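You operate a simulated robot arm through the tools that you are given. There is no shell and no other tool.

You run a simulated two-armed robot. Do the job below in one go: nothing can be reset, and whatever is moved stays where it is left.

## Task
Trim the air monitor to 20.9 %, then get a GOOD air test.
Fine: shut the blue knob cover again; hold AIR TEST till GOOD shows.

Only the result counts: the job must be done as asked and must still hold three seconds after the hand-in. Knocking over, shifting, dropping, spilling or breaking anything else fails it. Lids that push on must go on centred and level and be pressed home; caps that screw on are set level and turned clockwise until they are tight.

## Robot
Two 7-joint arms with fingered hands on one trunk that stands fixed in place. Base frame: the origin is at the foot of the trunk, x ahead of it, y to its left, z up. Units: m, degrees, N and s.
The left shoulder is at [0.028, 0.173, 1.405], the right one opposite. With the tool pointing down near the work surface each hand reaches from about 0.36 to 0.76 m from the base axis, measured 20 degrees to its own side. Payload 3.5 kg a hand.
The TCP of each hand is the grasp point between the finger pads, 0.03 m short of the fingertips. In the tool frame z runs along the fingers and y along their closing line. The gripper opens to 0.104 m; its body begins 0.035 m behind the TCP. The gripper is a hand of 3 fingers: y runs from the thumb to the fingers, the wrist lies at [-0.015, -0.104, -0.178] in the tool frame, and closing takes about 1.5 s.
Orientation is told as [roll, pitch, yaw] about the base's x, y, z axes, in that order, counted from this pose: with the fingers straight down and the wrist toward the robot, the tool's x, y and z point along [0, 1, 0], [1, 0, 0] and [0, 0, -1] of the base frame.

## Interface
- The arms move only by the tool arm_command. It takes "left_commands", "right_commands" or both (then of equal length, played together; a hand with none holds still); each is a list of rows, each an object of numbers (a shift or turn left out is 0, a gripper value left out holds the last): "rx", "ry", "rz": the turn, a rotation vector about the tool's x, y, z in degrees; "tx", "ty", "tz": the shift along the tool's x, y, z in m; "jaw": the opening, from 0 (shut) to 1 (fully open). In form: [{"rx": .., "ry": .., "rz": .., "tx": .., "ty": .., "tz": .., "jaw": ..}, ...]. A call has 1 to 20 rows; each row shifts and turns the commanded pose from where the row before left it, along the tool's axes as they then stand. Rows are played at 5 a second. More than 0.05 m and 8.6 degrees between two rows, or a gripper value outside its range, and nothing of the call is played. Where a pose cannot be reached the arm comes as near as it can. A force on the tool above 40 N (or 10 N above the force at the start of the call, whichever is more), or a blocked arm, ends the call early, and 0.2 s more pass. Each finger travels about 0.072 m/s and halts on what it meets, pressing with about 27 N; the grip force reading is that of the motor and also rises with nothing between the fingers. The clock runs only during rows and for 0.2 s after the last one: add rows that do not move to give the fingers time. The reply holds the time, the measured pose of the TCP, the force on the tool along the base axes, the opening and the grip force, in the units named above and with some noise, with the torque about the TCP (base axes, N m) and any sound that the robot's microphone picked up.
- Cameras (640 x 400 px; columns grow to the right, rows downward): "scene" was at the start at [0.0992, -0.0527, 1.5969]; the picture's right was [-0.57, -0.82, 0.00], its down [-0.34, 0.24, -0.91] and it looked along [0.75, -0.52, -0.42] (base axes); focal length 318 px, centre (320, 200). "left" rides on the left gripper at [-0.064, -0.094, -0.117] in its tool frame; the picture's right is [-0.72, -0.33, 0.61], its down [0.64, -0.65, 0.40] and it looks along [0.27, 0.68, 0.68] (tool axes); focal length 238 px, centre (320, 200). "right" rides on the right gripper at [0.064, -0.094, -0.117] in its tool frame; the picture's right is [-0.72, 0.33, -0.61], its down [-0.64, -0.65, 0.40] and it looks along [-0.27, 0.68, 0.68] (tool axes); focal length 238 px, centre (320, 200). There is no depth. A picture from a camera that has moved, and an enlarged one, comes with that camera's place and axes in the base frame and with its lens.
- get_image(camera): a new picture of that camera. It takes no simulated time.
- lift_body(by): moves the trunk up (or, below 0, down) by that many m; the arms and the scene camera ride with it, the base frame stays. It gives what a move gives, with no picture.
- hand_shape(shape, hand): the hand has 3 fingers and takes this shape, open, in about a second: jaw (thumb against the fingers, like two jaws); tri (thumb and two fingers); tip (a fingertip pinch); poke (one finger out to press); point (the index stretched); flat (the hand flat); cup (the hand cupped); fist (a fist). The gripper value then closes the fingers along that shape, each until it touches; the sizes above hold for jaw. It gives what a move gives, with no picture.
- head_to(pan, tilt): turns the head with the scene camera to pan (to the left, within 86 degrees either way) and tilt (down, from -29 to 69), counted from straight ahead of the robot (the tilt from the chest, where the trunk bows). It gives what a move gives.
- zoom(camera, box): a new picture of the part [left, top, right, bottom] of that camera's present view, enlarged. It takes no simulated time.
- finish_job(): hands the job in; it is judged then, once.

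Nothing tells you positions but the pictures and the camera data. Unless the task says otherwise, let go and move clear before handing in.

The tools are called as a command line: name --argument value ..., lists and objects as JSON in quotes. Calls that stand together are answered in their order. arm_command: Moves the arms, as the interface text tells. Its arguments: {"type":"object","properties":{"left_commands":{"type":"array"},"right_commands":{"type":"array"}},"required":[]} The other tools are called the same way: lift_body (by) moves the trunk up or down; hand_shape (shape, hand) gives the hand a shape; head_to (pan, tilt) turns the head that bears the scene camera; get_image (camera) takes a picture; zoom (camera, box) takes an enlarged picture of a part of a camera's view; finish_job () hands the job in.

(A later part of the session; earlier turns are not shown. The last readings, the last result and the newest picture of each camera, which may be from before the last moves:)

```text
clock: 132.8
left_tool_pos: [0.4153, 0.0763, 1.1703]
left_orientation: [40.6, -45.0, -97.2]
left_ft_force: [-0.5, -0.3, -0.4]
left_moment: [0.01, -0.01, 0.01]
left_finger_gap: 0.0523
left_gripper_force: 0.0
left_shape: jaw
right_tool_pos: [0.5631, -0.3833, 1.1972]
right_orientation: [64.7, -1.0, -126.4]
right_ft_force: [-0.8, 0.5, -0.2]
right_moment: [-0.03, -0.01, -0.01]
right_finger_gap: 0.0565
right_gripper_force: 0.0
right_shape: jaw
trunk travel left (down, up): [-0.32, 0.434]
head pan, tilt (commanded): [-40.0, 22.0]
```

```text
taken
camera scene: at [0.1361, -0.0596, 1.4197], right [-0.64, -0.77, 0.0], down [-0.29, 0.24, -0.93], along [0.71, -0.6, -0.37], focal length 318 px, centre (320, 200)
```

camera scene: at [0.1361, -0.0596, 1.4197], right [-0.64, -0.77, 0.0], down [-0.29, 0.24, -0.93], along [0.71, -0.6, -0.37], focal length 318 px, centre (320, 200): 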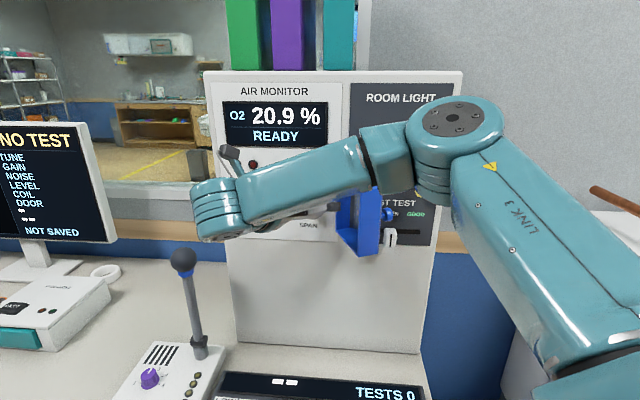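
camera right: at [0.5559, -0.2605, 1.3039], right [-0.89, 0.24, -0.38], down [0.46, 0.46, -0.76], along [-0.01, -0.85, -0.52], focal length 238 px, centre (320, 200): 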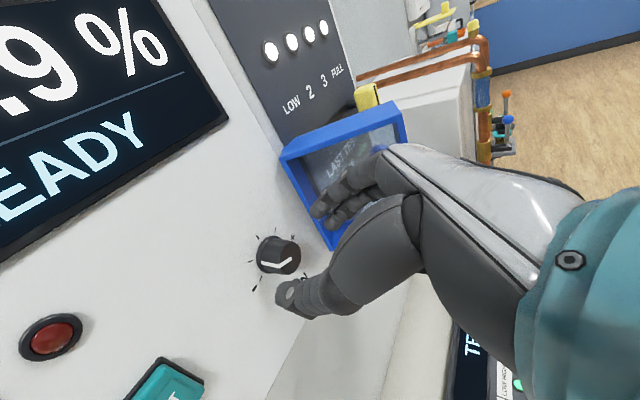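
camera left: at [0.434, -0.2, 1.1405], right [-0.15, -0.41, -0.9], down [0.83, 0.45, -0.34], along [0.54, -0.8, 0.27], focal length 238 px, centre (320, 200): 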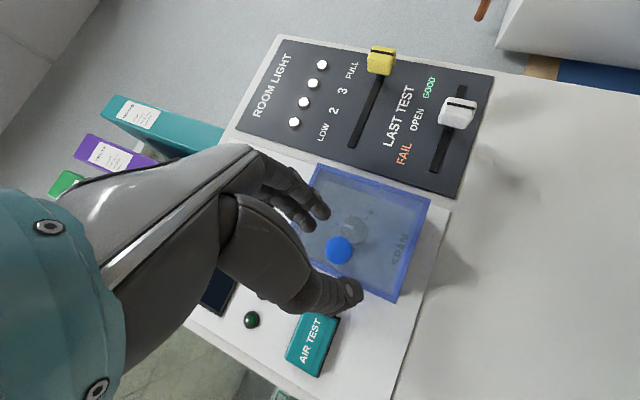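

The display is at 20.9 % and the hand is clear of the knob. Next I need to close the cover by pushing it from its right side. I'll retreat up and out, undoing the reorientation step by step.

arm_command --right_commands '[{"tz": -0.015}, {"tz": -0.015}, {"rx": 6.33, "rz": -2.98, "tx": 0.0118, "ty": -0.0022, "tz": -0.0219}, {"rx": 6.33, "rz": -2.98, "tx": 0.0118, "ty": -0.0022, "tz": -0.0219}, {"rx": 6.33, "rz": -2.98, "tx": 0.0118, "ty": -0.0022, "tz": -0.0219}, {"ry": -7.5}, {"ry": -7.5}, {}]'

get_image --camera "scene"

get_image --camera "right"

```text
clock: 134.6
left_tool_pos: [0.415, 0.075, 1.1695]
left_orientation: [40.8, -45.1, -97.1]
left_ft_force: [-0.1, -0.2, -0.4]
left_moment: [0.01, 0.02, -0.02]
left_finger_gap: 0.0525
left_gripper_force: 0.0
left_shape: jaw
right_tool_pos: [0.5035, -0.3509, 1.2692]
right_orientation: [49.2, -1.0, -105.5]
right_ft_force: [0.7, 0.4, -1.1]
right_moment: [0.03, -0.01, 0.0]
right_finger_gap: 0.0567
right_gripper_force: 0.0
right_shape: jaw
right hand out of reach, approached as far as the arm can: row 1, 2
trunk travel left (down, up): [-0.32, 0.434]
head pan, tilt (commanded): [-40.0, 22.0]
```

```text
taken
camera scene: at [0.1363, -0.0595, 1.4197], right [-0.64, -0.77, 0.0], down [-0.29, 0.24, -0.93], along [0.71, -0.6, -0.37], focal length 318 px, centre (320, 200)
```

scene: 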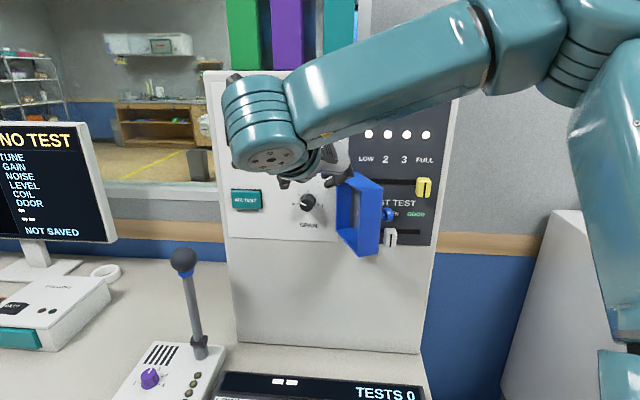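

```text
taken
camera right: at [0.4835, -0.246, 1.393], right [-0.99, -0.07, -0.14], down [0.06, 0.65, -0.76], along [0.14, -0.76, -0.63], focal length 238 px, centre (320, 200)
```

right: 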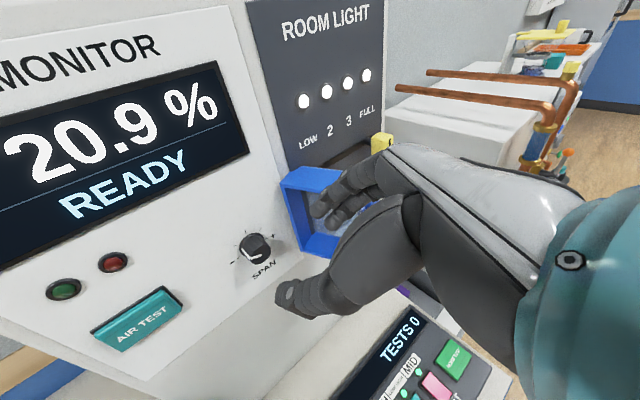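

arm_command --right_commands '[{"tx": 0.0134, "ty": -0.0044, "tz": -0.0229}, {"tx": 0.0134, "ty": -0.0044, "tz": -0.0229}, {"rx": -0.6, "ry": -2.16, "rz": -7.89}, {"rx": -0.6, "ry": -2.16, "rz": -7.89}, {"rx": -0.6, "ry": -2.16, "rz": -7.89}, {"rx": -0.6, "ry": -2.16, "rz": -7.89}, {"rx": -0.6, "ry": -2.16, "rz": -7.89}, {"rx": -0.6, "ry": -2.16, "rz": -7.89}, {"rx": -0.6, "ry": -2.16, "rz": -7.89}, {"rx": -0.6, "ry": -2.16, "rz": -7.89}, {"rx": -0.6, "ry": -2.16, "rz": -7.89}, {}]'

get_image --camera "scene"

```text
clock: 137.2
left_tool_pos: [0.4153, 0.0749, 1.1704]
left_orientation: [40.7, -45.0, -97.1]
left_ft_force: [0.2, -0.7, 0.1]
left_moment: [-0.04, -0.01, 0.01]
left_finger_gap: 0.0524
left_gripper_force: 0.1
left_shape: jaw
right_tool_pos: [0.49, -0.3357, 1.3189]
right_orientation: [0.0, -40.2, -39.9]
right_ft_force: [-0.1, 0.0, -0.2]
right_moment: [-0.01, 0.01, -0.01]
right_finger_gap: 0.0568
right_gripper_force: 0.1
right_shape: jaw
trunk travel left (down, up): [-0.32, 0.434]
head pan, tilt (commanded): [-40.0, 22.0]
```

```text
taken
camera scene: at [0.1362, -0.0595, 1.4197], right [-0.64, -0.77, 0.0], down [-0.29, 0.24, -0.93], along [0.71, -0.6, -0.37], focal length 318 px, centre (320, 200)
```

scene: 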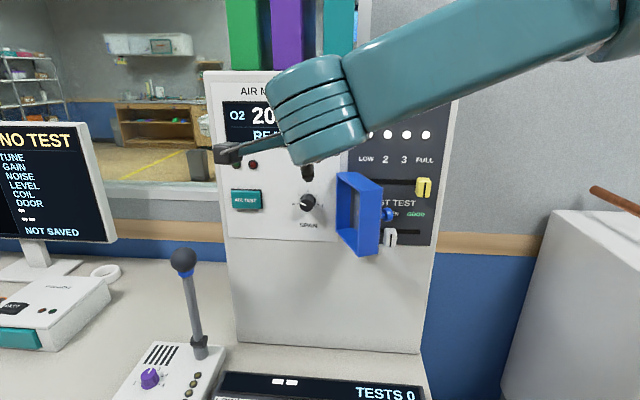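

Fully reachable again. I'll switch to the poke shape and move over to the right side of the open cover at a safe height.

hand_shape --hand "right" --shape "poke"

arm_command --right_commands '[{"ry": -4.29, "rz": 5.11}, {"ry": -4.29, "rz": 5.11}, {"ry": -4.29, "rz": 5.11}, {"tx": -0.0367, "ty": 0.0027, "tz": 0.0058}, {"tx": -0.0367, "ty": 0.0027, "tz": 0.0058}, {"tx": -0.0367, "ty": 0.0027, "tz": 0.0058}, {"tx": -0.0367, "ty": 0.0027, "tz": 0.0058}, {}]'

get_image --camera "scene"

get_image --camera "right"

```text
clock: 138.1
left_tool_pos: [0.4138, 0.0752, 1.1691]
left_orientation: [40.7, -44.9, -97.0]
left_ft_force: [-0.1, 0.4, -0.1]
left_moment: [0.0, 0.03, 0.0]
left_finger_gap: 0.0524
left_gripper_force: 0.1
left_shape: jaw
right_tool_pos: [0.4887, -0.3359, 1.3181]
right_orientation: [0.2, -40.1, -40.1]
right_ft_force: [-0.4, -0.5, 0.3]
right_moment: [-0.01, 0.01, 0.0]
right_finger_gap: 0.0
right_gripper_force: 0.1
right_shape: poke
trunk travel left (down, up): [-0.32, 0.434]
head pan, tilt (commanded): [-40.0, 22.0]
```

```text
clock: 139.9
left_tool_pos: [0.415, 0.0749, 1.1699]
left_orientation: [40.7, -45.1, -97.0]
left_ft_force: [0.4, 0.3, 1.2]
left_moment: [0.04, 0.0, 0.04]
left_finger_gap: 0.0523
left_gripper_force: 0.1
left_shape: jaw
right_tool_pos: [0.3745, -0.4302, 1.3078]
right_orientation: [0.1, -40.1, -60.2]
right_ft_force: [-0.4, 0.7, -0.6]
right_moment: [0.02, -0.03, -0.03]
right_finger_gap: 0.0001
right_gripper_force: 0.1
right_shape: poke
trunk travel left (down, up): [-0.32, 0.434]
head pan, tilt (commanded): [-40.0, 22.0]
```

```text
taken
camera scene: at [0.1364, -0.0591, 1.4197], right [-0.64, -0.77, 0.0], down [-0.29, 0.24, -0.93], along [0.71, -0.6, -0.37], focal length 318 px, centre (320, 200)
```

scene: 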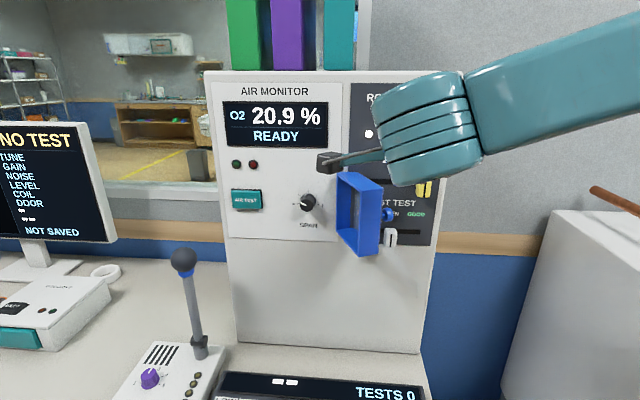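

```text
taken
camera right: at [0.3554, -0.2722, 1.3375], right [-0.7, -0.23, 0.68], down [-0.67, -0.11, -0.73], along [0.25, -0.97, -0.08], focal length 238 px, centre (320, 200)
```

right: 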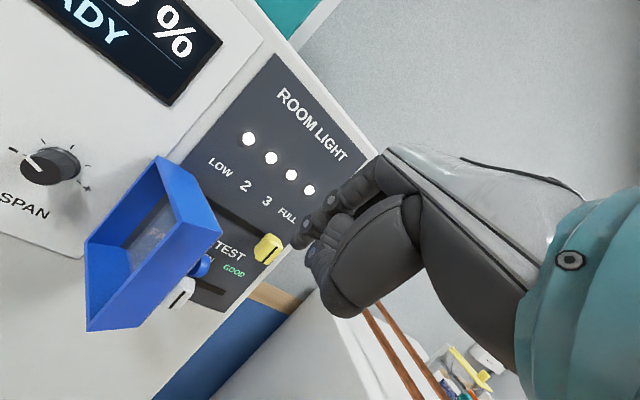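

The knob pointer is unchanged and the display reads 20.9 %. I'll descend with the fingertip to the right of the cover's outer face, above the handle.

arm_command --right_commands '[{"tx": 0.0057, "ty": 0.0038, "tz": 0.0283}, {"tx": 0.0057, "ty": 0.0038, "tz": 0.0283}, {}]'

get_image --camera "right"

```text
clock: 140.7
left_tool_pos: [0.4156, 0.0756, 1.1715]
left_orientation: [40.7, -45.0, -97.1]
left_ft_force: [-0.6, -0.3, 0.2]
left_moment: [-0.05, -0.02, 0.01]
left_finger_gap: 0.0523
left_gripper_force: 0.1
left_shape: jaw
right_tool_pos: [0.4069, -0.4593, 1.2698]
right_orientation: [0.1, -40.2, -60.1]
right_ft_force: [-0.8, 0.5, -0.4]
right_moment: [0.01, -0.02, -0.01]
right_finger_gap: 0.0
right_gripper_force: 0.1
right_shape: poke
trunk travel left (down, up): [-0.32, 0.434]
head pan, tilt (commanded): [-40.0, 22.0]
```

```text
taken
camera right: at [0.3876, -0.301, 1.2992], right [-0.7, -0.23, 0.68], down [-0.67, -0.11, -0.73], along [0.25, -0.97, -0.08], focal length 238 px, centre (320, 200)
```

right: 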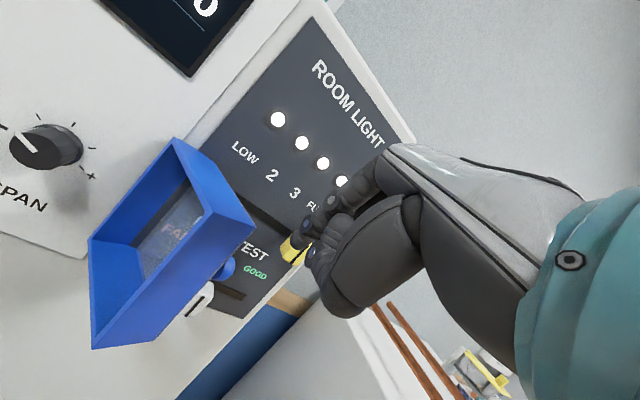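

arm_command --right_commands '[{"tx": 0.0057, "ty": 0.0038, "tz": 0.0283}, {"tx": 0.0067, "ty": 0.0018, "tz": 0.0243}, {}]'

get_image --camera "right"

zoom --camera "scene" --box '[300, 120, 460, 270]'

```text
clock: 141.5
left_tool_pos: [0.4136, 0.0752, 1.1702]
left_orientation: [40.7, -45.1, -97.2]
left_ft_force: [0.1, 0.3, 0.9]
left_moment: [0.04, 0.02, 0.0]
left_finger_gap: 0.0524
left_gripper_force: 0.0
left_shape: jaw
right_tool_pos: [0.4354, -0.4867, 1.2322]
right_orientation: [0.3, -40.1, -60.1]
right_ft_force: [0.1, 0.7, -0.2]
right_moment: [0.01, -0.03, -0.01]
right_finger_gap: 0.0004
right_gripper_force: 0.0
right_shape: poke
trunk travel left (down, up): [-0.32, 0.434]
head pan, tilt (commanded): [-40.0, 22.0]
```

```text
taken
camera right: at [0.4156, -0.3279, 1.2618], right [-0.7, -0.24, 0.68], down [-0.67, -0.11, -0.73], along [0.25, -0.97, -0.08], focal length 238 px, centre (320, 200)
```

right: 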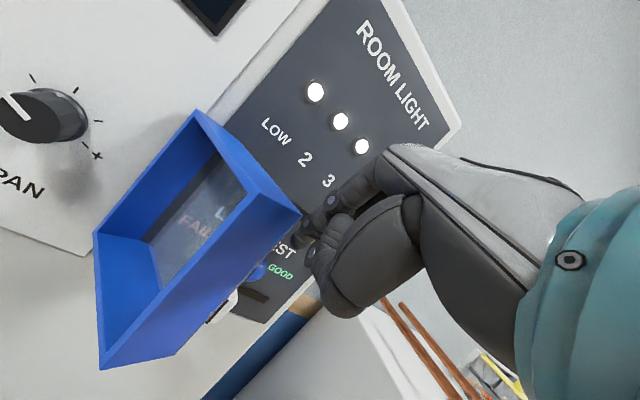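

```text
2.67 times, centred on (380, 195) of scene
camera zoom: at [0.1359, -0.0595, 1.4198], right [-0.64, -0.77, 0.0], down [-0.29, 0.24, -0.93], along [0.71, -0.6, -0.37], focal length 847 px, centre (160, 213)
```

zoom: 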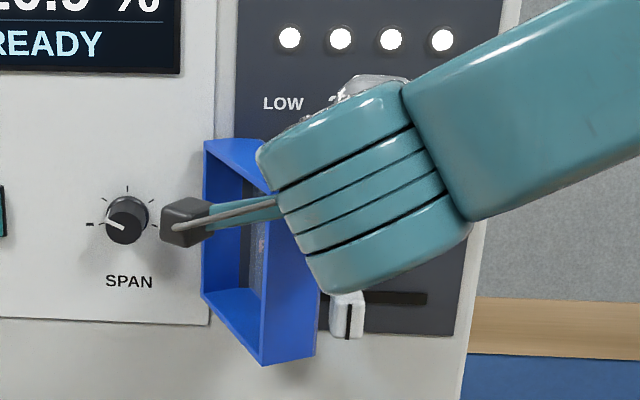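

The fingertip is just right of the cover's outer face. I'll push left along the closing arc.

arm_command --right_commands '[{"tx": 0.0163, "ty": -0.0016, "tz": -0.0013}, {"tx": 0.0163, "ty": -0.0016, "tz": -0.0013}, {"tx": 0.014, "ty": -0.0128, "tz": -0.0107}, {"tx": 0.014, "ty": -0.0128, "tz": -0.0107}, {}]'

get_image --camera "right"

zoom --camera "scene" --box '[220, 80, 460, 270]'

```text
clock: 142.7
left_tool_pos: [0.4145, 0.0753, 1.1708]
left_orientation: [40.7, -45.0, -97.2]
left_ft_force: [-0.2, -0.1, -0.8]
left_moment: [0.0, -0.03, 0.0]
left_finger_gap: 0.0522
left_gripper_force: 0.1
left_shape: jaw
right_tool_pos: [0.4695, -0.4245, 1.233]
right_orientation: [0.3, -40.2, -60.2]
right_ft_force: [0.7, -0.2, -0.2]
right_moment: [0.01, -0.02, 0.01]
right_finger_gap: 0.0
right_gripper_force: 0.0
right_shape: poke
trunk travel left (down, up): [-0.32, 0.434]
head pan, tilt (commanded): [-40.0, 22.0]
```

```text
taken
camera right: at [0.45, -0.2665, 1.2626], right [-0.7, -0.24, 0.68], down [-0.67, -0.11, -0.73], along [0.25, -0.97, -0.08], focal length 238 px, centre (320, 200)
```

right: 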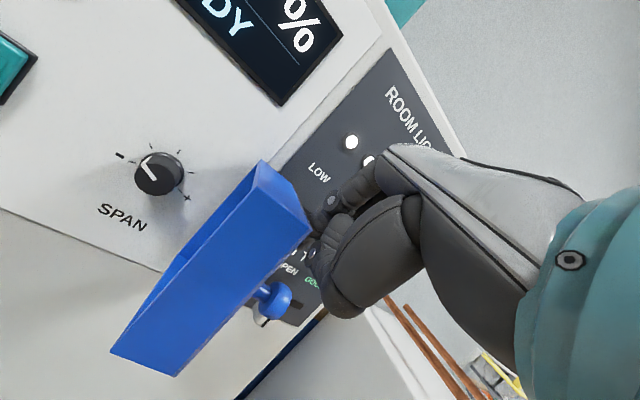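

```text
2.11 times, centred on (340, 175) of scene
camera zoom: at [0.1359, -0.0594, 1.4198], right [-0.64, -0.77, 0.0], down [-0.29, 0.24, -0.93], along [0.71, -0.6, -0.37], focal length 668 px, centre (278, 253)
```

zoom: 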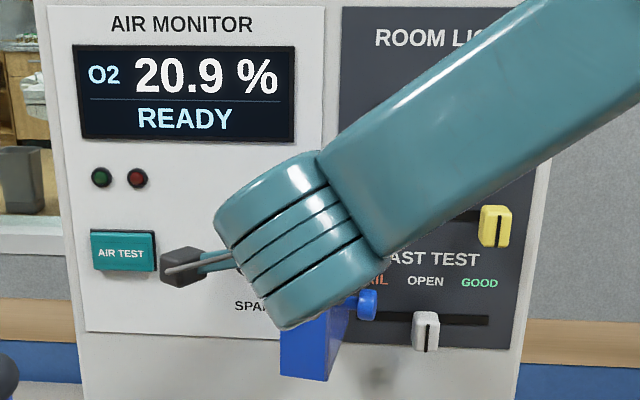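

The cover is swinging closed with little force. Continuing.

arm_command --right_commands '[{"tx": 0.0157, "ty": -0.0075, "tz": -0.0063}, {"tx": 0.0157, "ty": -0.0075, "tz": -0.0063}, {"tx": 0.018, "ty": -0.0029, "tz": -0.0025}, {"tx": 0.018, "ty": -0.0029, "tz": -0.0025}, {}]'

get_image --camera "right"

zoom --camera "scene" --box '[220, 80, 460, 270]'

```text
clock: 143.9
left_tool_pos: [0.4148, 0.0751, 1.1705]
left_orientation: [40.8, -45.0, -97.2]
left_ft_force: [-0.3, 0.1, 0.1]
left_moment: [0.01, 0.01, 0.02]
left_finger_gap: 0.0525
left_gripper_force: 0.0
left_shape: jaw
right_tool_pos: [0.5124, -0.3678, 1.2346]
right_orientation: [0.2, -40.1, -60.1]
right_ft_force: [-0.6, 0.1, 0.1]
right_moment: [0.0, 0.0, 0.0]
right_finger_gap: 0.0001
right_gripper_force: 0.1
right_shape: poke
trunk travel left (down, up): [-0.32, 0.434]
head pan, tilt (commanded): [-40.0, 22.0]
```

```text
taken
camera right: at [0.4945, -0.2088, 1.2638], right [-0.7, -0.23, 0.68], down [-0.67, -0.11, -0.73], along [0.25, -0.97, -0.08], focal length 238 px, centre (320, 200)
```

right: 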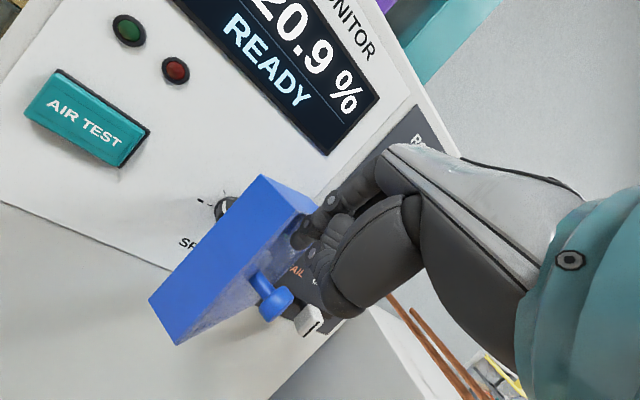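

```text
2.11 times, centred on (340, 175) of scene
camera zoom: at [0.1357, -0.0596, 1.4198], right [-0.64, -0.77, 0.0], down [-0.29, 0.24, -0.93], along [0.71, -0.6, -0.37], focal length 668 px, centre (278, 253)
```

zoom: 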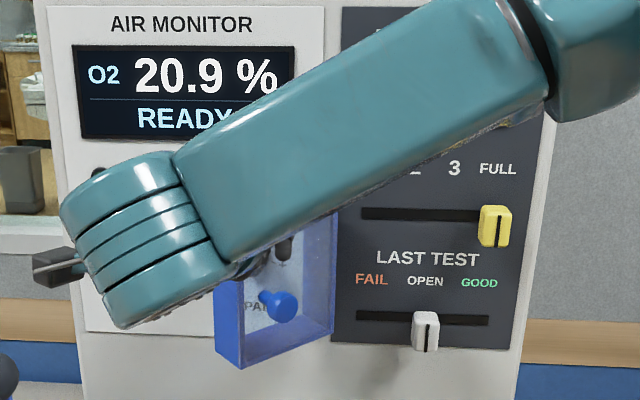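

arm_command --right_commands '[{"tx": 0.0165, "ty": 0.0045, "tz": 0.0035}, {"tx": 0.0151, "ty": 0.007, "tz": 0.006}, {"tx": 0.0141, "ty": 0.0085, "tz": 0.0071}, {}]'

get_image --camera "right"

zoom --camera "scene" --box '[220, 80, 460, 270]'

```text
clock: 144.9
left_tool_pos: [0.4158, 0.0749, 1.17]
left_orientation: [40.7, -45.1, -97.1]
left_ft_force: [0.3, -0.2, 0.5]
left_moment: [0.01, 0.03, 0.04]
left_finger_gap: 0.0526
left_gripper_force: 0.0
left_shape: jaw
right_tool_pos: [0.5651, -0.3678, 1.2337]
right_orientation: [0.2, -40.2, -60.2]
right_ft_force: [0.1, -0.6, 0.1]
right_moment: [0.03, 0.0, -0.02]
right_finger_gap: 0.0002
right_gripper_force: 0.0
right_shape: poke
trunk travel left (down, up): [-0.32, 0.434]
head pan, tilt (commanded): [-40.0, 22.0]
```

```text
taken
camera right: at [0.5473, -0.2095, 1.2639], right [-0.7, -0.23, 0.68], down [-0.67, -0.11, -0.73], along [0.25, -0.97, -0.08], focal length 238 px, centre (320, 200)
```

right: 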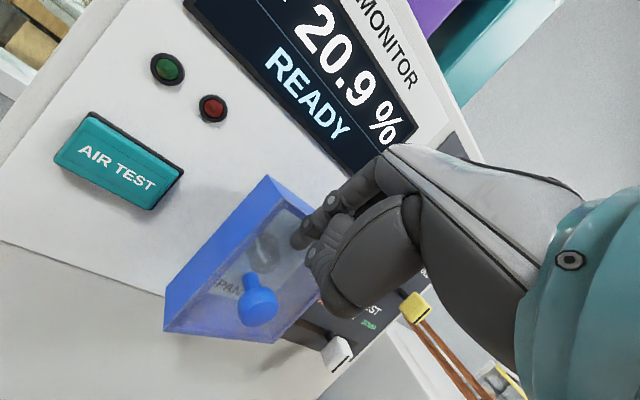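

```text
2.11 times, centred on (340, 175) of scene
camera zoom: at [0.1358, -0.0595, 1.4198], right [-0.64, -0.77, 0.0], down [-0.29, 0.24, -0.93], along [0.71, -0.6, -0.37], focal length 668 px, centre (278, 253)
```

zoom: 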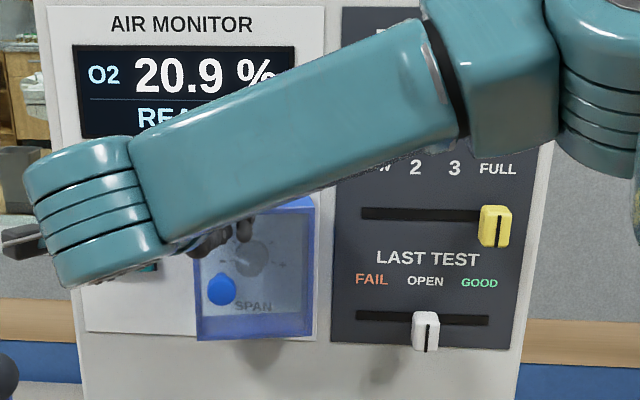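

arm_command --right_commands '[{"tx": 0.0026, "ty": 0.0074, "tz": 0.0062}, {"tx": 0.0026, "ty": 0.0074, "tz": 0.0062}, {}]'

get_image --camera "right"

```text
clock: 145.7
left_tool_pos: [0.4137, 0.0768, 1.1718]
left_orientation: [40.8, -45.1, -97.3]
left_ft_force: [0.3, 0.5, -0.4]
left_moment: [-0.03, 0.01, 0.0]
left_finger_gap: 0.0523
left_gripper_force: 0.1
left_shape: jaw
right_tool_pos: [0.5784, -0.3806, 1.2352]
right_orientation: [0.1, -40.1, -59.9]
right_ft_force: [-8.2, 8.9, -0.1]
right_moment: [0.11, 0.11, -0.04]
right_finger_gap: 0.0
right_gripper_force: 0.1
right_shape: poke
trunk travel left (down, up): [-0.32, 0.434]
head pan, tilt (commanded): [-40.0, 22.0]
```

```text
taken
camera right: at [0.5592, -0.2218, 1.2644], right [-0.7, -0.24, 0.68], down [-0.67, -0.11, -0.73], along [0.25, -0.97, -0.08], focal length 238 px, centre (320, 200)
```

right: 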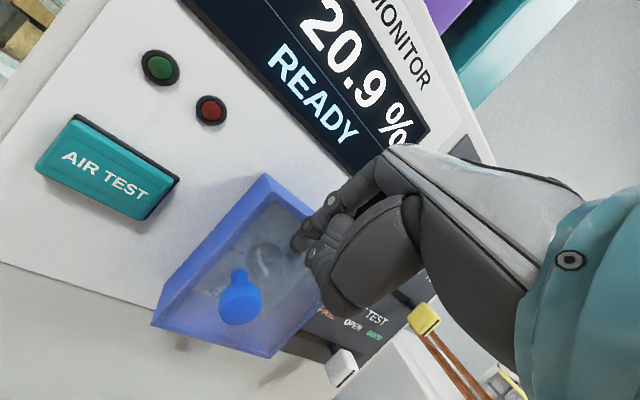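

The cover is closed (12 N against its stop). I'll press slightly more to seat it, then retreat and inspect.

arm_command --right_commands '[{"tx": 0.0008, "ty": 0.0022, "tz": 0.0019}, {}, {"tx": -0.0042, "ty": -0.0118, "tz": -0.0099}, {"tx": -0.0042, "ty": -0.0118, "tz": -0.0099}, {"tx": -0.0042, "ty": -0.0118, "tz": -0.0099}, {"tx": -0.0042, "ty": -0.0118, "tz": -0.0099}, {}]'

get_image --camera "right"

get_image --camera "scene"

```text
clock: 147.3
left_tool_pos: [0.4149, 0.075, 1.1706]
left_orientation: [40.6, -44.9, -97.1]
left_ft_force: [-1.0, -1.1, 0.2]
left_moment: [0.04, -0.02, 0.03]
left_finger_gap: 0.0524
left_gripper_force: 0.0
left_shape: jaw
right_tool_pos: [0.536, -0.34, 1.2336]
right_orientation: [0.2, -40.0, -60.1]
right_ft_force: [0.2, -0.5, -0.2]
right_moment: [0.04, -0.03, 0.04]
right_finger_gap: 0.0
right_gripper_force: 0.0
right_shape: poke
trunk travel left (down, up): [-0.32, 0.434]
head pan, tilt (commanded): [-40.0, 22.0]
```

```text
taken
camera right: at [0.5178, -0.1814, 1.2623], right [-0.7, -0.23, 0.68], down [-0.67, -0.11, -0.73], along [0.25, -0.97, -0.08], focal length 238 px, centre (320, 200)
```

right: 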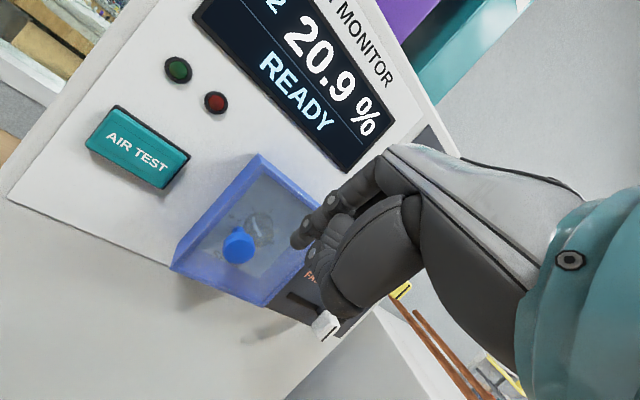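

```text
taken
camera scene: at [0.1362, -0.0597, 1.4197], right [-0.64, -0.77, 0.0], down [-0.29, 0.24, -0.93], along [0.71, -0.6, -0.37], focal length 318 px, centre (320, 200)
```

scene: 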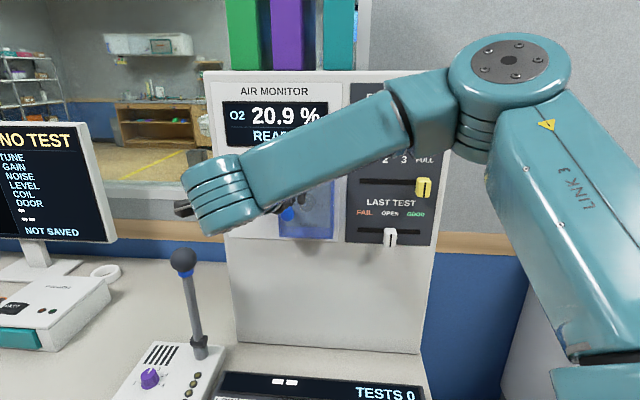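

zoom --camera "right" --box '[150, 130, 330, 320]'

```text
2.11 times, centred on (240, 225) of right
camera zoom: at [0.5178, -0.1814, 1.2623], right [-0.7, -0.23, 0.68], down [-0.67, -0.11, -0.73], along [0.25, -0.97, -0.08], focal length 502 px, centre (488, 147)
```

zoom: 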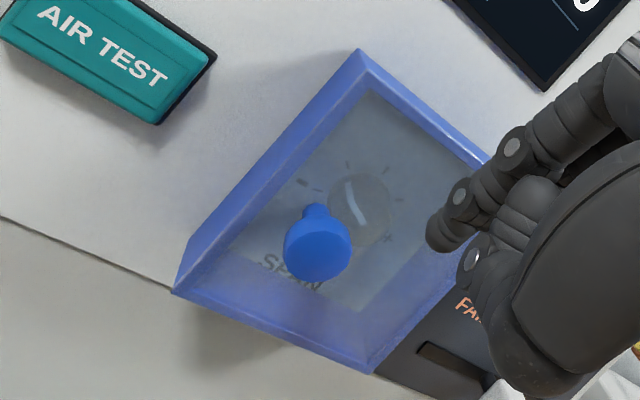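

The cover is closed flush, with 20.9 % READY. Next is the AIR TEST button at u ≈ -0.262, z ≈ 1.172. I'll yaw the poke finger left and move across in front of the panel.

arm_command --right_commands '[{"ry": 4.5, "rz": -5.36}, {"ry": 4.5, "rz": -5.36}, {"ry": 4.5, "rz": -5.36}, {"ry": 4.5, "rz": -5.36}, {"ry": 4.5, "rz": -5.36}, {}]'

arm_command --right_commands '[{"tx": 0.0366, "ty": 0.0059, "tz": 0.0137}, {"tx": 0.0366, "ty": 0.0059, "tz": 0.0137}, {"tx": 0.0366, "ty": 0.0059, "tz": 0.0137}, {}]'

get_image --camera "right"

get_image --camera "scene"

```text
clock: 148.7
left_tool_pos: [0.4152, 0.0751, 1.1704]
left_orientation: [40.7, -45.0, -97.0]
left_ft_force: [-1.0, 0.2, 0.9]
left_moment: [-0.04, 0.01, 0.0]
left_finger_gap: 0.0525
left_gripper_force: 0.1
left_shape: jaw
right_tool_pos: [0.5367, -0.3388, 1.2336]
right_orientation: [0.0, -40.2, -25.0]
right_ft_force: [0.0, -0.1, 0.6]
right_moment: [0.01, -0.01, 0.01]
right_finger_gap: 0.0
right_gripper_force: 0.1
right_shape: poke
trunk travel left (down, up): [-0.32, 0.434]
head pan, tilt (commanded): [-40.0, 22.0]
```

```text
clock: 149.7
left_tool_pos: [0.416, 0.0746, 1.1707]
left_orientation: [40.8, -45.0, -97.1]
left_ft_force: [-0.8, 0.4, -0.2]
left_moment: [-0.01, 0.01, 0.0]
left_finger_gap: 0.0529
left_gripper_force: 0.2
left_shape: jaw
right_tool_pos: [0.6202, -0.2565, 1.2095]
right_orientation: [0.2, -40.2, -25.3]
right_ft_force: [0.0, 0.6, 0.4]
right_moment: [0.0, -0.01, -0.01]
right_finger_gap: 0.0
right_gripper_force: 0.1
right_shape: poke
trunk travel left (down, up): [-0.32, 0.434]
head pan, tilt (commanded): [-40.0, 22.0]
```

```text
taken
camera right: at [0.5128, -0.1388, 1.2396], right [-0.44, -0.59, 0.68], down [-0.49, -0.48, -0.73], along [0.76, -0.65, -0.08], focal length 238 px, centre (320, 200)
```

right: 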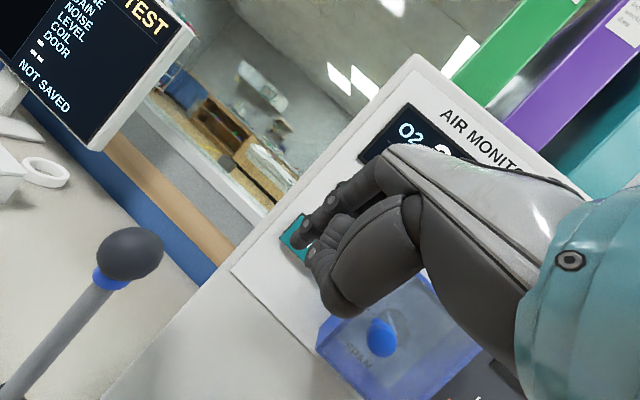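

```text
taken
camera scene: at [0.1353, -0.06, 1.4199], right [-0.64, -0.77, 0.0], down [-0.29, 0.24, -0.93], along [0.71, -0.6, -0.37], focal length 318 px, centre (320, 200)
```

scene: 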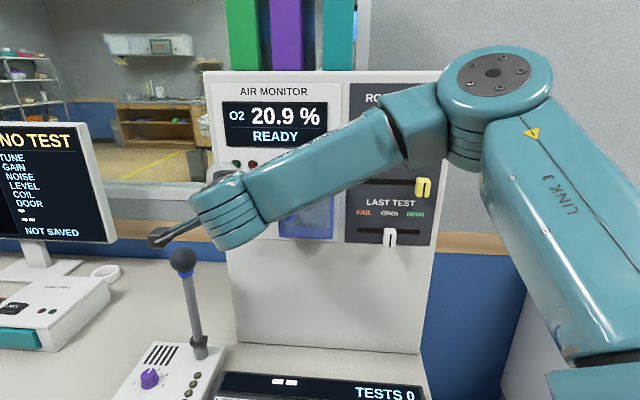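

arm_command --right_commands '[{"tx": -0.0087, "ty": 0.0115, "tz": 0.0188}, {"tx": -0.0087, "ty": 0.0115, "tz": 0.0188}, {}]'

get_image --camera "right"

zoom --camera "right" --box '[240, 150, 400, 330]'

```text
clock: 150.5
left_tool_pos: [0.4137, 0.0748, 1.1716]
left_orientation: [40.6, -45.0, -97.0]
left_ft_force: [-0.3, -0.2, 1.1]
left_moment: [0.01, 0.03, 0.01]
left_finger_gap: 0.0523
left_gripper_force: 0.2
left_shape: jaw
right_tool_pos: [0.6499, -0.2906, 1.1979]
right_orientation: [0.3, -40.3, -25.1]
right_ft_force: [-0.1, -0.1, 0.6]
right_moment: [0.0, 0.0, -0.02]
right_finger_gap: 0.0001
right_gripper_force: 0.1
right_shape: poke
trunk travel left (down, up): [-0.32, 0.434]
head pan, tilt (commanded): [-40.0, 22.0]
```

```text
taken
camera right: at [0.5435, -0.1714, 1.2274], right [-0.44, -0.59, 0.68], down [-0.49, -0.48, -0.73], along [0.76, -0.65, -0.08], focal length 238 px, centre (320, 200)
```

right: 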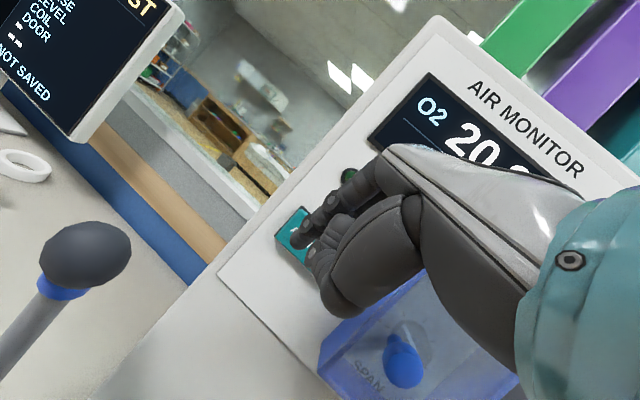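

```text
2.22 times, centred on (320, 240) of right
camera zoom: at [0.5435, -0.1714, 1.2274], right [-0.44, -0.59, 0.68], down [-0.49, -0.48, -0.73], along [0.76, -0.65, -0.08], focal length 530 px, centre (320, 111)
```

zoom: 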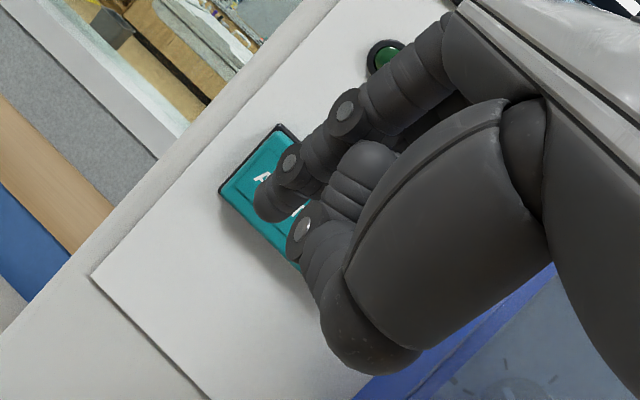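

The fingertip is centred in front of the button. I'll press in along the panel normal in steps.

arm_command --right_commands '[{"tx": -0.0034, "ty": 0.0072, "tz": 0.006}, {"tx": -0.0034, "ty": 0.0072, "tz": 0.006}, {"tx": -0.0034, "ty": 0.0072, "tz": 0.006}, {}]'

zoom --camera "right" --box '[240, 150, 400, 330]'

zoom --camera "scene" --box '[200, 80, 360, 200]'

```text
clock: 151.5
left_tool_pos: [0.4148, 0.0752, 1.1704]
left_orientation: [40.7, -45.0, -97.1]
left_ft_force: [-0.6, 0.6, -0.9]
left_moment: [-0.03, 0.01, 0.0]
left_finger_gap: 0.0522
left_gripper_force: 0.0
left_shape: jaw
right_tool_pos: [0.672, -0.3095, 1.1996]
right_orientation: [0.1, -40.2, -25.2]
right_ft_force: [0.2, -0.4, 1.1]
right_moment: [0.0, -0.01, 0.03]
right_finger_gap: 0.0001
right_gripper_force: 0.0
right_shape: poke
trunk travel left (down, up): [-0.32, 0.434]
head pan, tilt (commanded): [-40.0, 22.0]
```

```text
2.22 times, centred on (320, 240) of right
camera zoom: at [0.564, -0.1911, 1.2289], right [-0.44, -0.59, 0.68], down [-0.49, -0.48, -0.73], along [0.76, -0.65, -0.08], focal length 530 px, centre (320, 111)
```

zoom: 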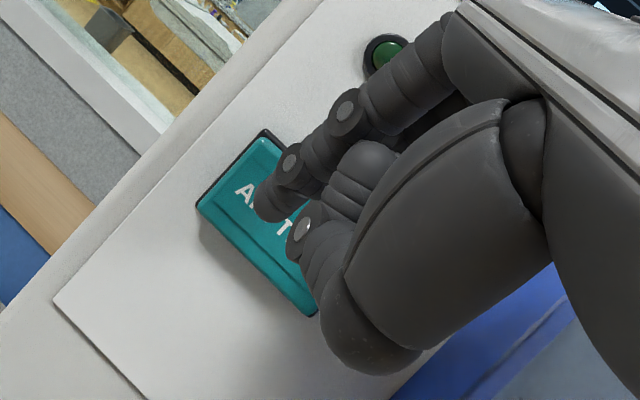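

```text
3.33 times, centred on (280, 140) of scene
camera zoom: at [0.136, -0.0595, 1.4197], right [-0.64, -0.77, 0.0], down [-0.29, 0.24, -0.93], along [0.71, -0.6, -0.37], focal length 1058 px, centre (453, 400)
```

zoom: 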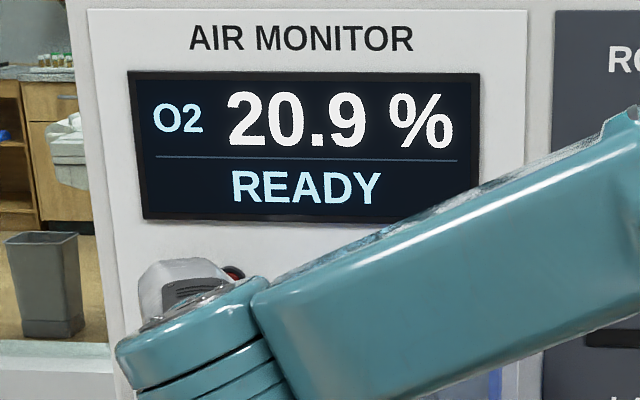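

arm_command --right_commands '[{"tx": -0.0034, "ty": 0.0072, "tz": 0.006}, {"tx": -0.0017, "ty": 0.0036, "tz": 0.003}, {}]'

zoom --camera "scene" --box '[200, 80, 360, 200]'

```text
clock: 152.3
left_tool_pos: [0.4145, 0.0754, 1.1706]
left_orientation: [40.7, -45.0, -97.1]
left_ft_force: [-0.5, -0.3, -0.6]
left_moment: [-0.01, 0.01, 0.0]
left_finger_gap: 0.0524
left_gripper_force: 0.1
left_shape: jaw
right_tool_pos: [0.6829, -0.3213, 1.2012]
right_orientation: [0.2, -40.2, -25.1]
right_ft_force: [-1.0, 1.4, 0.8]
right_moment: [-0.01, -0.01, 0.02]
right_finger_gap: 0.0
right_gripper_force: 0.1
right_shape: poke
trunk travel left (down, up): [-0.32, 0.434]
head pan, tilt (commanded): [-40.0, 22.0]
```

```text
3.33 times, centred on (280, 140) of scene
camera zoom: at [0.136, -0.0595, 1.4197], right [-0.64, -0.77, 0.0], down [-0.29, 0.24, -0.93], along [0.71, -0.6, -0.37], focal length 1058 px, centre (453, 400)
```

zoom: 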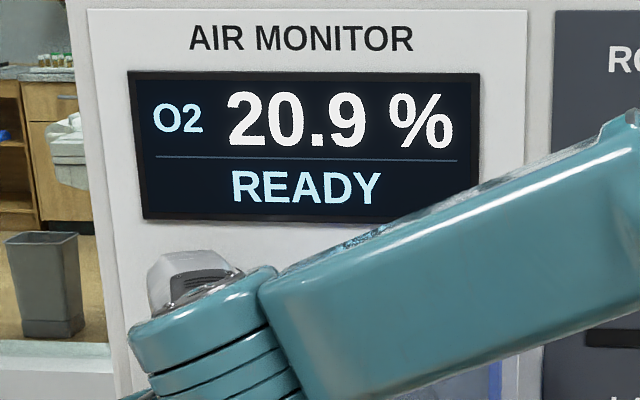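

Light contact has started. I'll press further in small steps.

arm_command --right_commands '[{"tx": -0.0017, "ty": 0.0023, "tz": 0.0045}, {}, {}]'

zoom --camera "scene" --box '[200, 80, 360, 200]'

zoom --camera "right" --box '[240, 150, 400, 330]'

```text
clock: 153.1
left_tool_pos: [0.4147, 0.0759, 1.1715]
left_orientation: [40.8, -45.0, -97.1]
left_ft_force: [-0.2, 0.1, 0.0]
left_moment: [0.0, -0.01, 0.0]
left_finger_gap: 0.0526
left_gripper_force: 0.2
left_shape: jaw
right_tool_pos: [0.6852, -0.3233, 1.1987]
right_orientation: [0.1, -40.2, -25.0]
right_ft_force: [-4.0, 4.7, 3.6]
right_moment: [-0.05, -0.03, -0.03]
right_finger_gap: 0.0
right_gripper_force: 0.1
right_shape: poke
trunk travel left (down, up): [-0.32, 0.434]
head pan, tilt (commanded): [-40.0, 22.0]
heard: click
```

```text
3.33 times, centred on (280, 140) of scene
camera zoom: at [0.1351, -0.0588, 1.4199], right [-0.64, -0.77, 0.0], down [-0.29, 0.24, -0.93], along [0.71, -0.6, -0.37], focal length 1058 px, centre (453, 400)
```

zoom: 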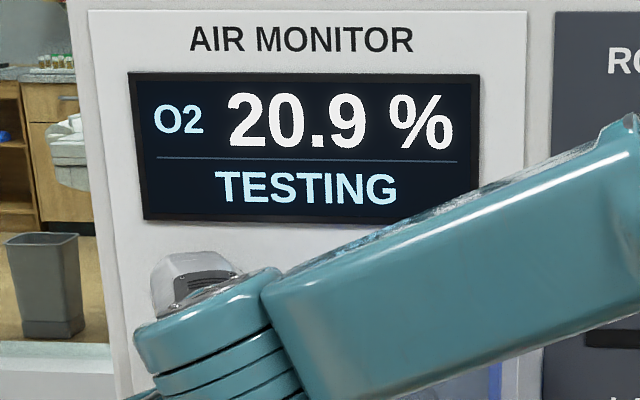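

```text
2.22 times, centred on (320, 240) of right
camera zoom: at [0.5773, -0.2038, 1.228], right [-0.44, -0.59, 0.68], down [-0.49, -0.48, -0.73], along [0.76, -0.65, -0.08], focal length 530 px, centre (320, 111)
```

zoom: 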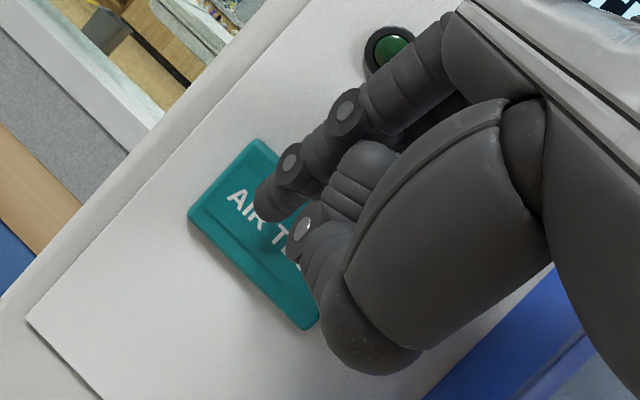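

A click and "TESTING" on the display. I'll hold the button with a touch more pressure and wait.

arm_command --right_commands '[{"tx": -0.0004, "ty": 0.0008, "tz": 0.0007}, {}, {}, {}, {}, {}, {}, {}, {}, {}]'

zoom --camera "scene" --box '[200, 80, 360, 200]'

```text
clock: 155.3
left_tool_pos: [0.4144, 0.0765, 1.1712]
left_orientation: [40.7, -45.1, -97.2]
left_ft_force: [0.6, -0.2, -0.3]
left_moment: [0.03, 0.0, -0.02]
left_finger_gap: 0.0524
left_gripper_force: 0.1
left_shape: jaw
right_tool_pos: [0.6851, -0.3251, 1.1981]
right_orientation: [0.1, -40.2, -25.0]
right_ft_force: [-5.2, 7.8, 3.8]
right_moment: [-0.01, 0.0, 0.0]
right_finger_gap: 0.0
right_gripper_force: 0.1
right_shape: poke
trunk travel left (down, up): [-0.32, 0.434]
head pan, tilt (commanded): [-40.0, 22.0]
```

```text
3.33 times, centred on (280, 140) of scene
camera zoom: at [0.1347, -0.058, 1.4199], right [-0.64, -0.77, 0.0], down [-0.29, 0.24, -0.93], along [0.71, -0.6, -0.37], focal length 1058 px, centre (453, 400)
```

zoom: 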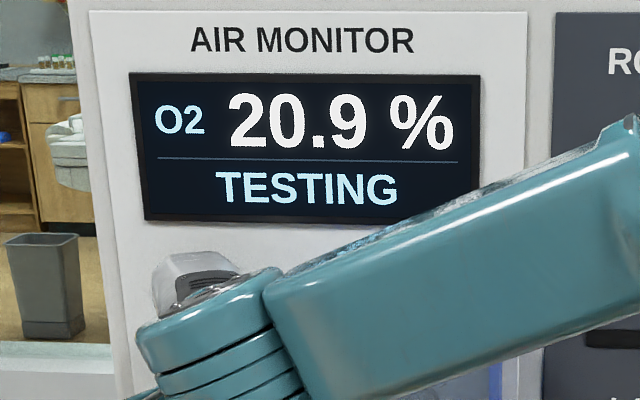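

Still TESTING. I'll keep holding.

arm_command --right_commands '[{}, {}, {}, {}, {}, {}, {}, {}, {}, {}]'

zoom --camera "scene" --box '[200, 80, 360, 200]'

```text
clock: 157.5
left_tool_pos: [0.4138, 0.0758, 1.1704]
left_orientation: [40.9, -45.0, -97.2]
left_ft_force: [0.4, 0.4, -0.4]
left_moment: [-0.02, -0.02, -0.01]
left_finger_gap: 0.0525
left_gripper_force: 0.0
left_shape: jaw
right_tool_pos: [0.6849, -0.3228, 1.1979]
right_orientation: [0.1, -40.2, -25.0]
right_ft_force: [-6.5, 7.6, 3.3]
right_moment: [0.0, 0.02, 0.02]
right_finger_gap: 0.0
right_gripper_force: 0.1
right_shape: poke
trunk travel left (down, up): [-0.32, 0.434]
head pan, tilt (commanded): [-40.0, 22.0]
```

```text
3.33 times, centred on (280, 140) of scene
camera zoom: at [0.1347, -0.058, 1.4199], right [-0.64, -0.77, 0.0], down [-0.29, 0.24, -0.93], along [0.71, -0.6, -0.37], focal length 1058 px, centre (453, 400)
```

zoom: 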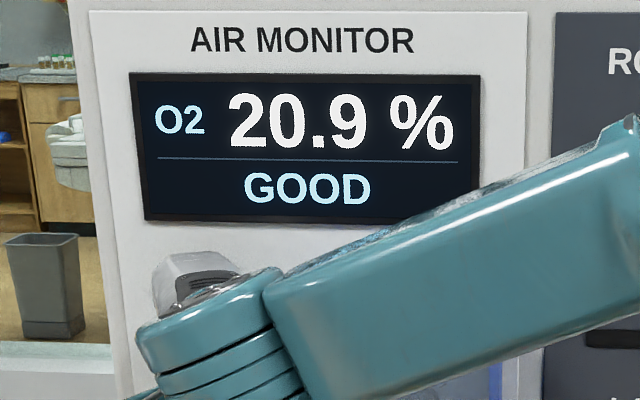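

GOOD is showing. I'll release the button and withdraw straight out.

arm_command --right_commands '[{"tx": 0.0034, "ty": -0.0072, "tz": -0.006}, {"tx": 0.0034, "ty": -0.0072, "tz": -0.006}, {"tx": 0.0034, "ty": -0.0072, "tz": -0.006}, {"tx": 0.0034, "ty": -0.0072, "tz": -0.006}, {"tx": 0.0034, "ty": -0.0072, "tz": -0.006}, {"tx": 0.0034, "ty": -0.0072, "tz": -0.006}, {"tx": 0.0034, "ty": -0.0072, "tz": -0.006}, {}]'

get_image --camera "scene"

get_image --camera "right"

```text
clock: 159.3
left_tool_pos: [0.4152, 0.075, 1.1706]
left_orientation: [40.7, -45.0, -97.1]
left_ft_force: [-0.2, 0.7, -0.7]
left_moment: [0.0, 0.01, 0.0]
left_finger_gap: 0.0525
left_gripper_force: 0.0
left_shape: jaw
right_tool_pos: [0.6372, -0.2746, 1.1968]
right_orientation: [0.1, -40.0, -25.2]
right_ft_force: [0.6, -0.4, 1.8]
right_moment: [0.02, 0.02, 0.03]
right_finger_gap: 0.0
right_gripper_force: 0.1
right_shape: poke
trunk travel left (down, up): [-0.32, 0.434]
head pan, tilt (commanded): [-40.0, 22.0]
```

```text
taken
camera scene: at [0.1361, -0.0596, 1.4197], right [-0.64, -0.77, 0.0], down [-0.29, 0.24, -0.93], along [0.71, -0.6, -0.37], focal length 318 px, centre (320, 200)
```

scene: 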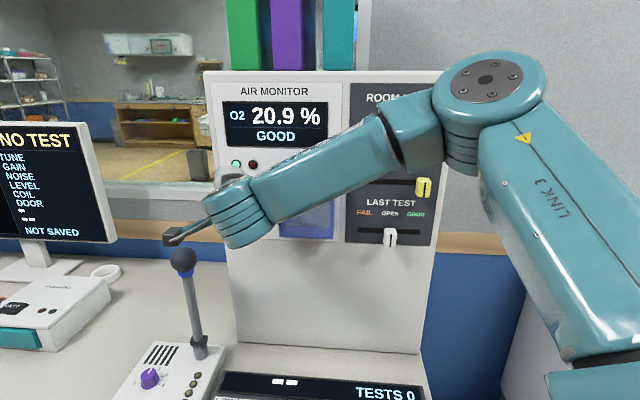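

```text
taken
camera right: at [0.53, -0.156, 1.227], right [-0.44, -0.59, 0.68], down [-0.49, -0.48, -0.73], along [0.76, -0.65, -0.08], focal length 238 px, centre (320, 200)
```

right: 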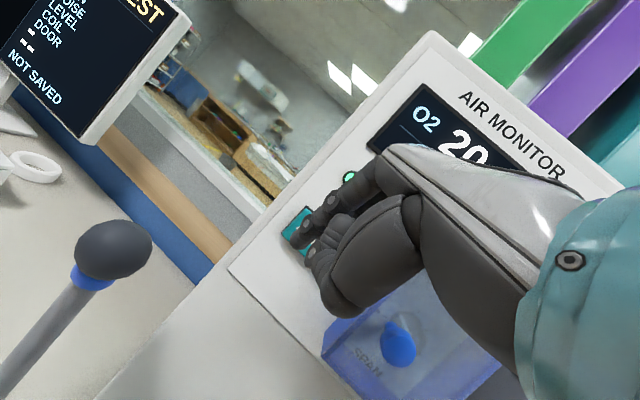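

GOOD stays and the green lamp is lit. I'll move the right hand well clear, up and back, and do a final check.

arm_command --right_commands '[{"tx": -0.008, "ty": -0.0096, "tz": -0.0298}, {"tx": -0.012, "ty": -0.0096, "tz": -0.0298}, {"tx": -0.017, "ty": -0.0096, "tz": -0.0298}, {"tx": -0.017, "ty": -0.0096, "tz": -0.0298}, {"tx": -0.017, "ty": -0.006, "tz": -0.0298}, {"rx": 7.5}, {"rx": 7.5}, {"rx": 7.5}, {"rx": 7.5}, {}]'

get_image --camera "scene"

```text
clock: 161.5
left_tool_pos: [0.4142, 0.0745, 1.1697]
left_orientation: [40.7, -44.9, -97.1]
left_ft_force: [0.2, -0.6, 0.1]
left_moment: [-0.04, 0.04, 0.0]
left_finger_gap: 0.0523
left_gripper_force: 0.1
left_shape: jaw
right_tool_pos: [0.4888, -0.2858, 1.283]
right_orientation: [0.1, -10.1, -25.0]
right_ft_force: [-0.3, 0.0, 0.4]
right_moment: [0.0, 0.01, -0.03]
right_finger_gap: 0.0
right_gripper_force: 0.0
right_shape: poke
trunk travel left (down, up): [-0.32, 0.434]
head pan, tilt (commanded): [-40.0, 22.0]
```

```text
taken
camera scene: at [0.136, -0.0595, 1.4197], right [-0.64, -0.77, 0.0], down [-0.29, 0.24, -0.93], along [0.71, -0.6, -0.37], focal length 318 px, centre (320, 200)
```

scene: 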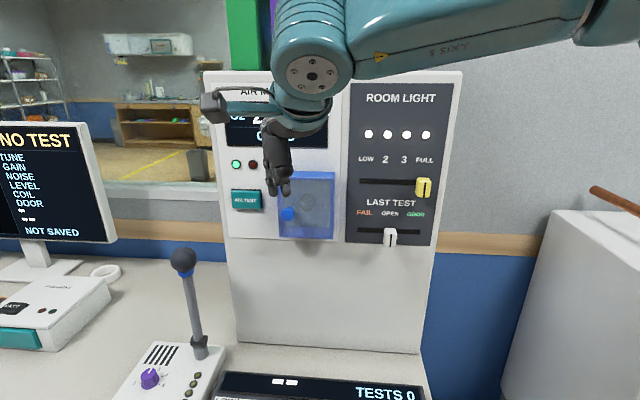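

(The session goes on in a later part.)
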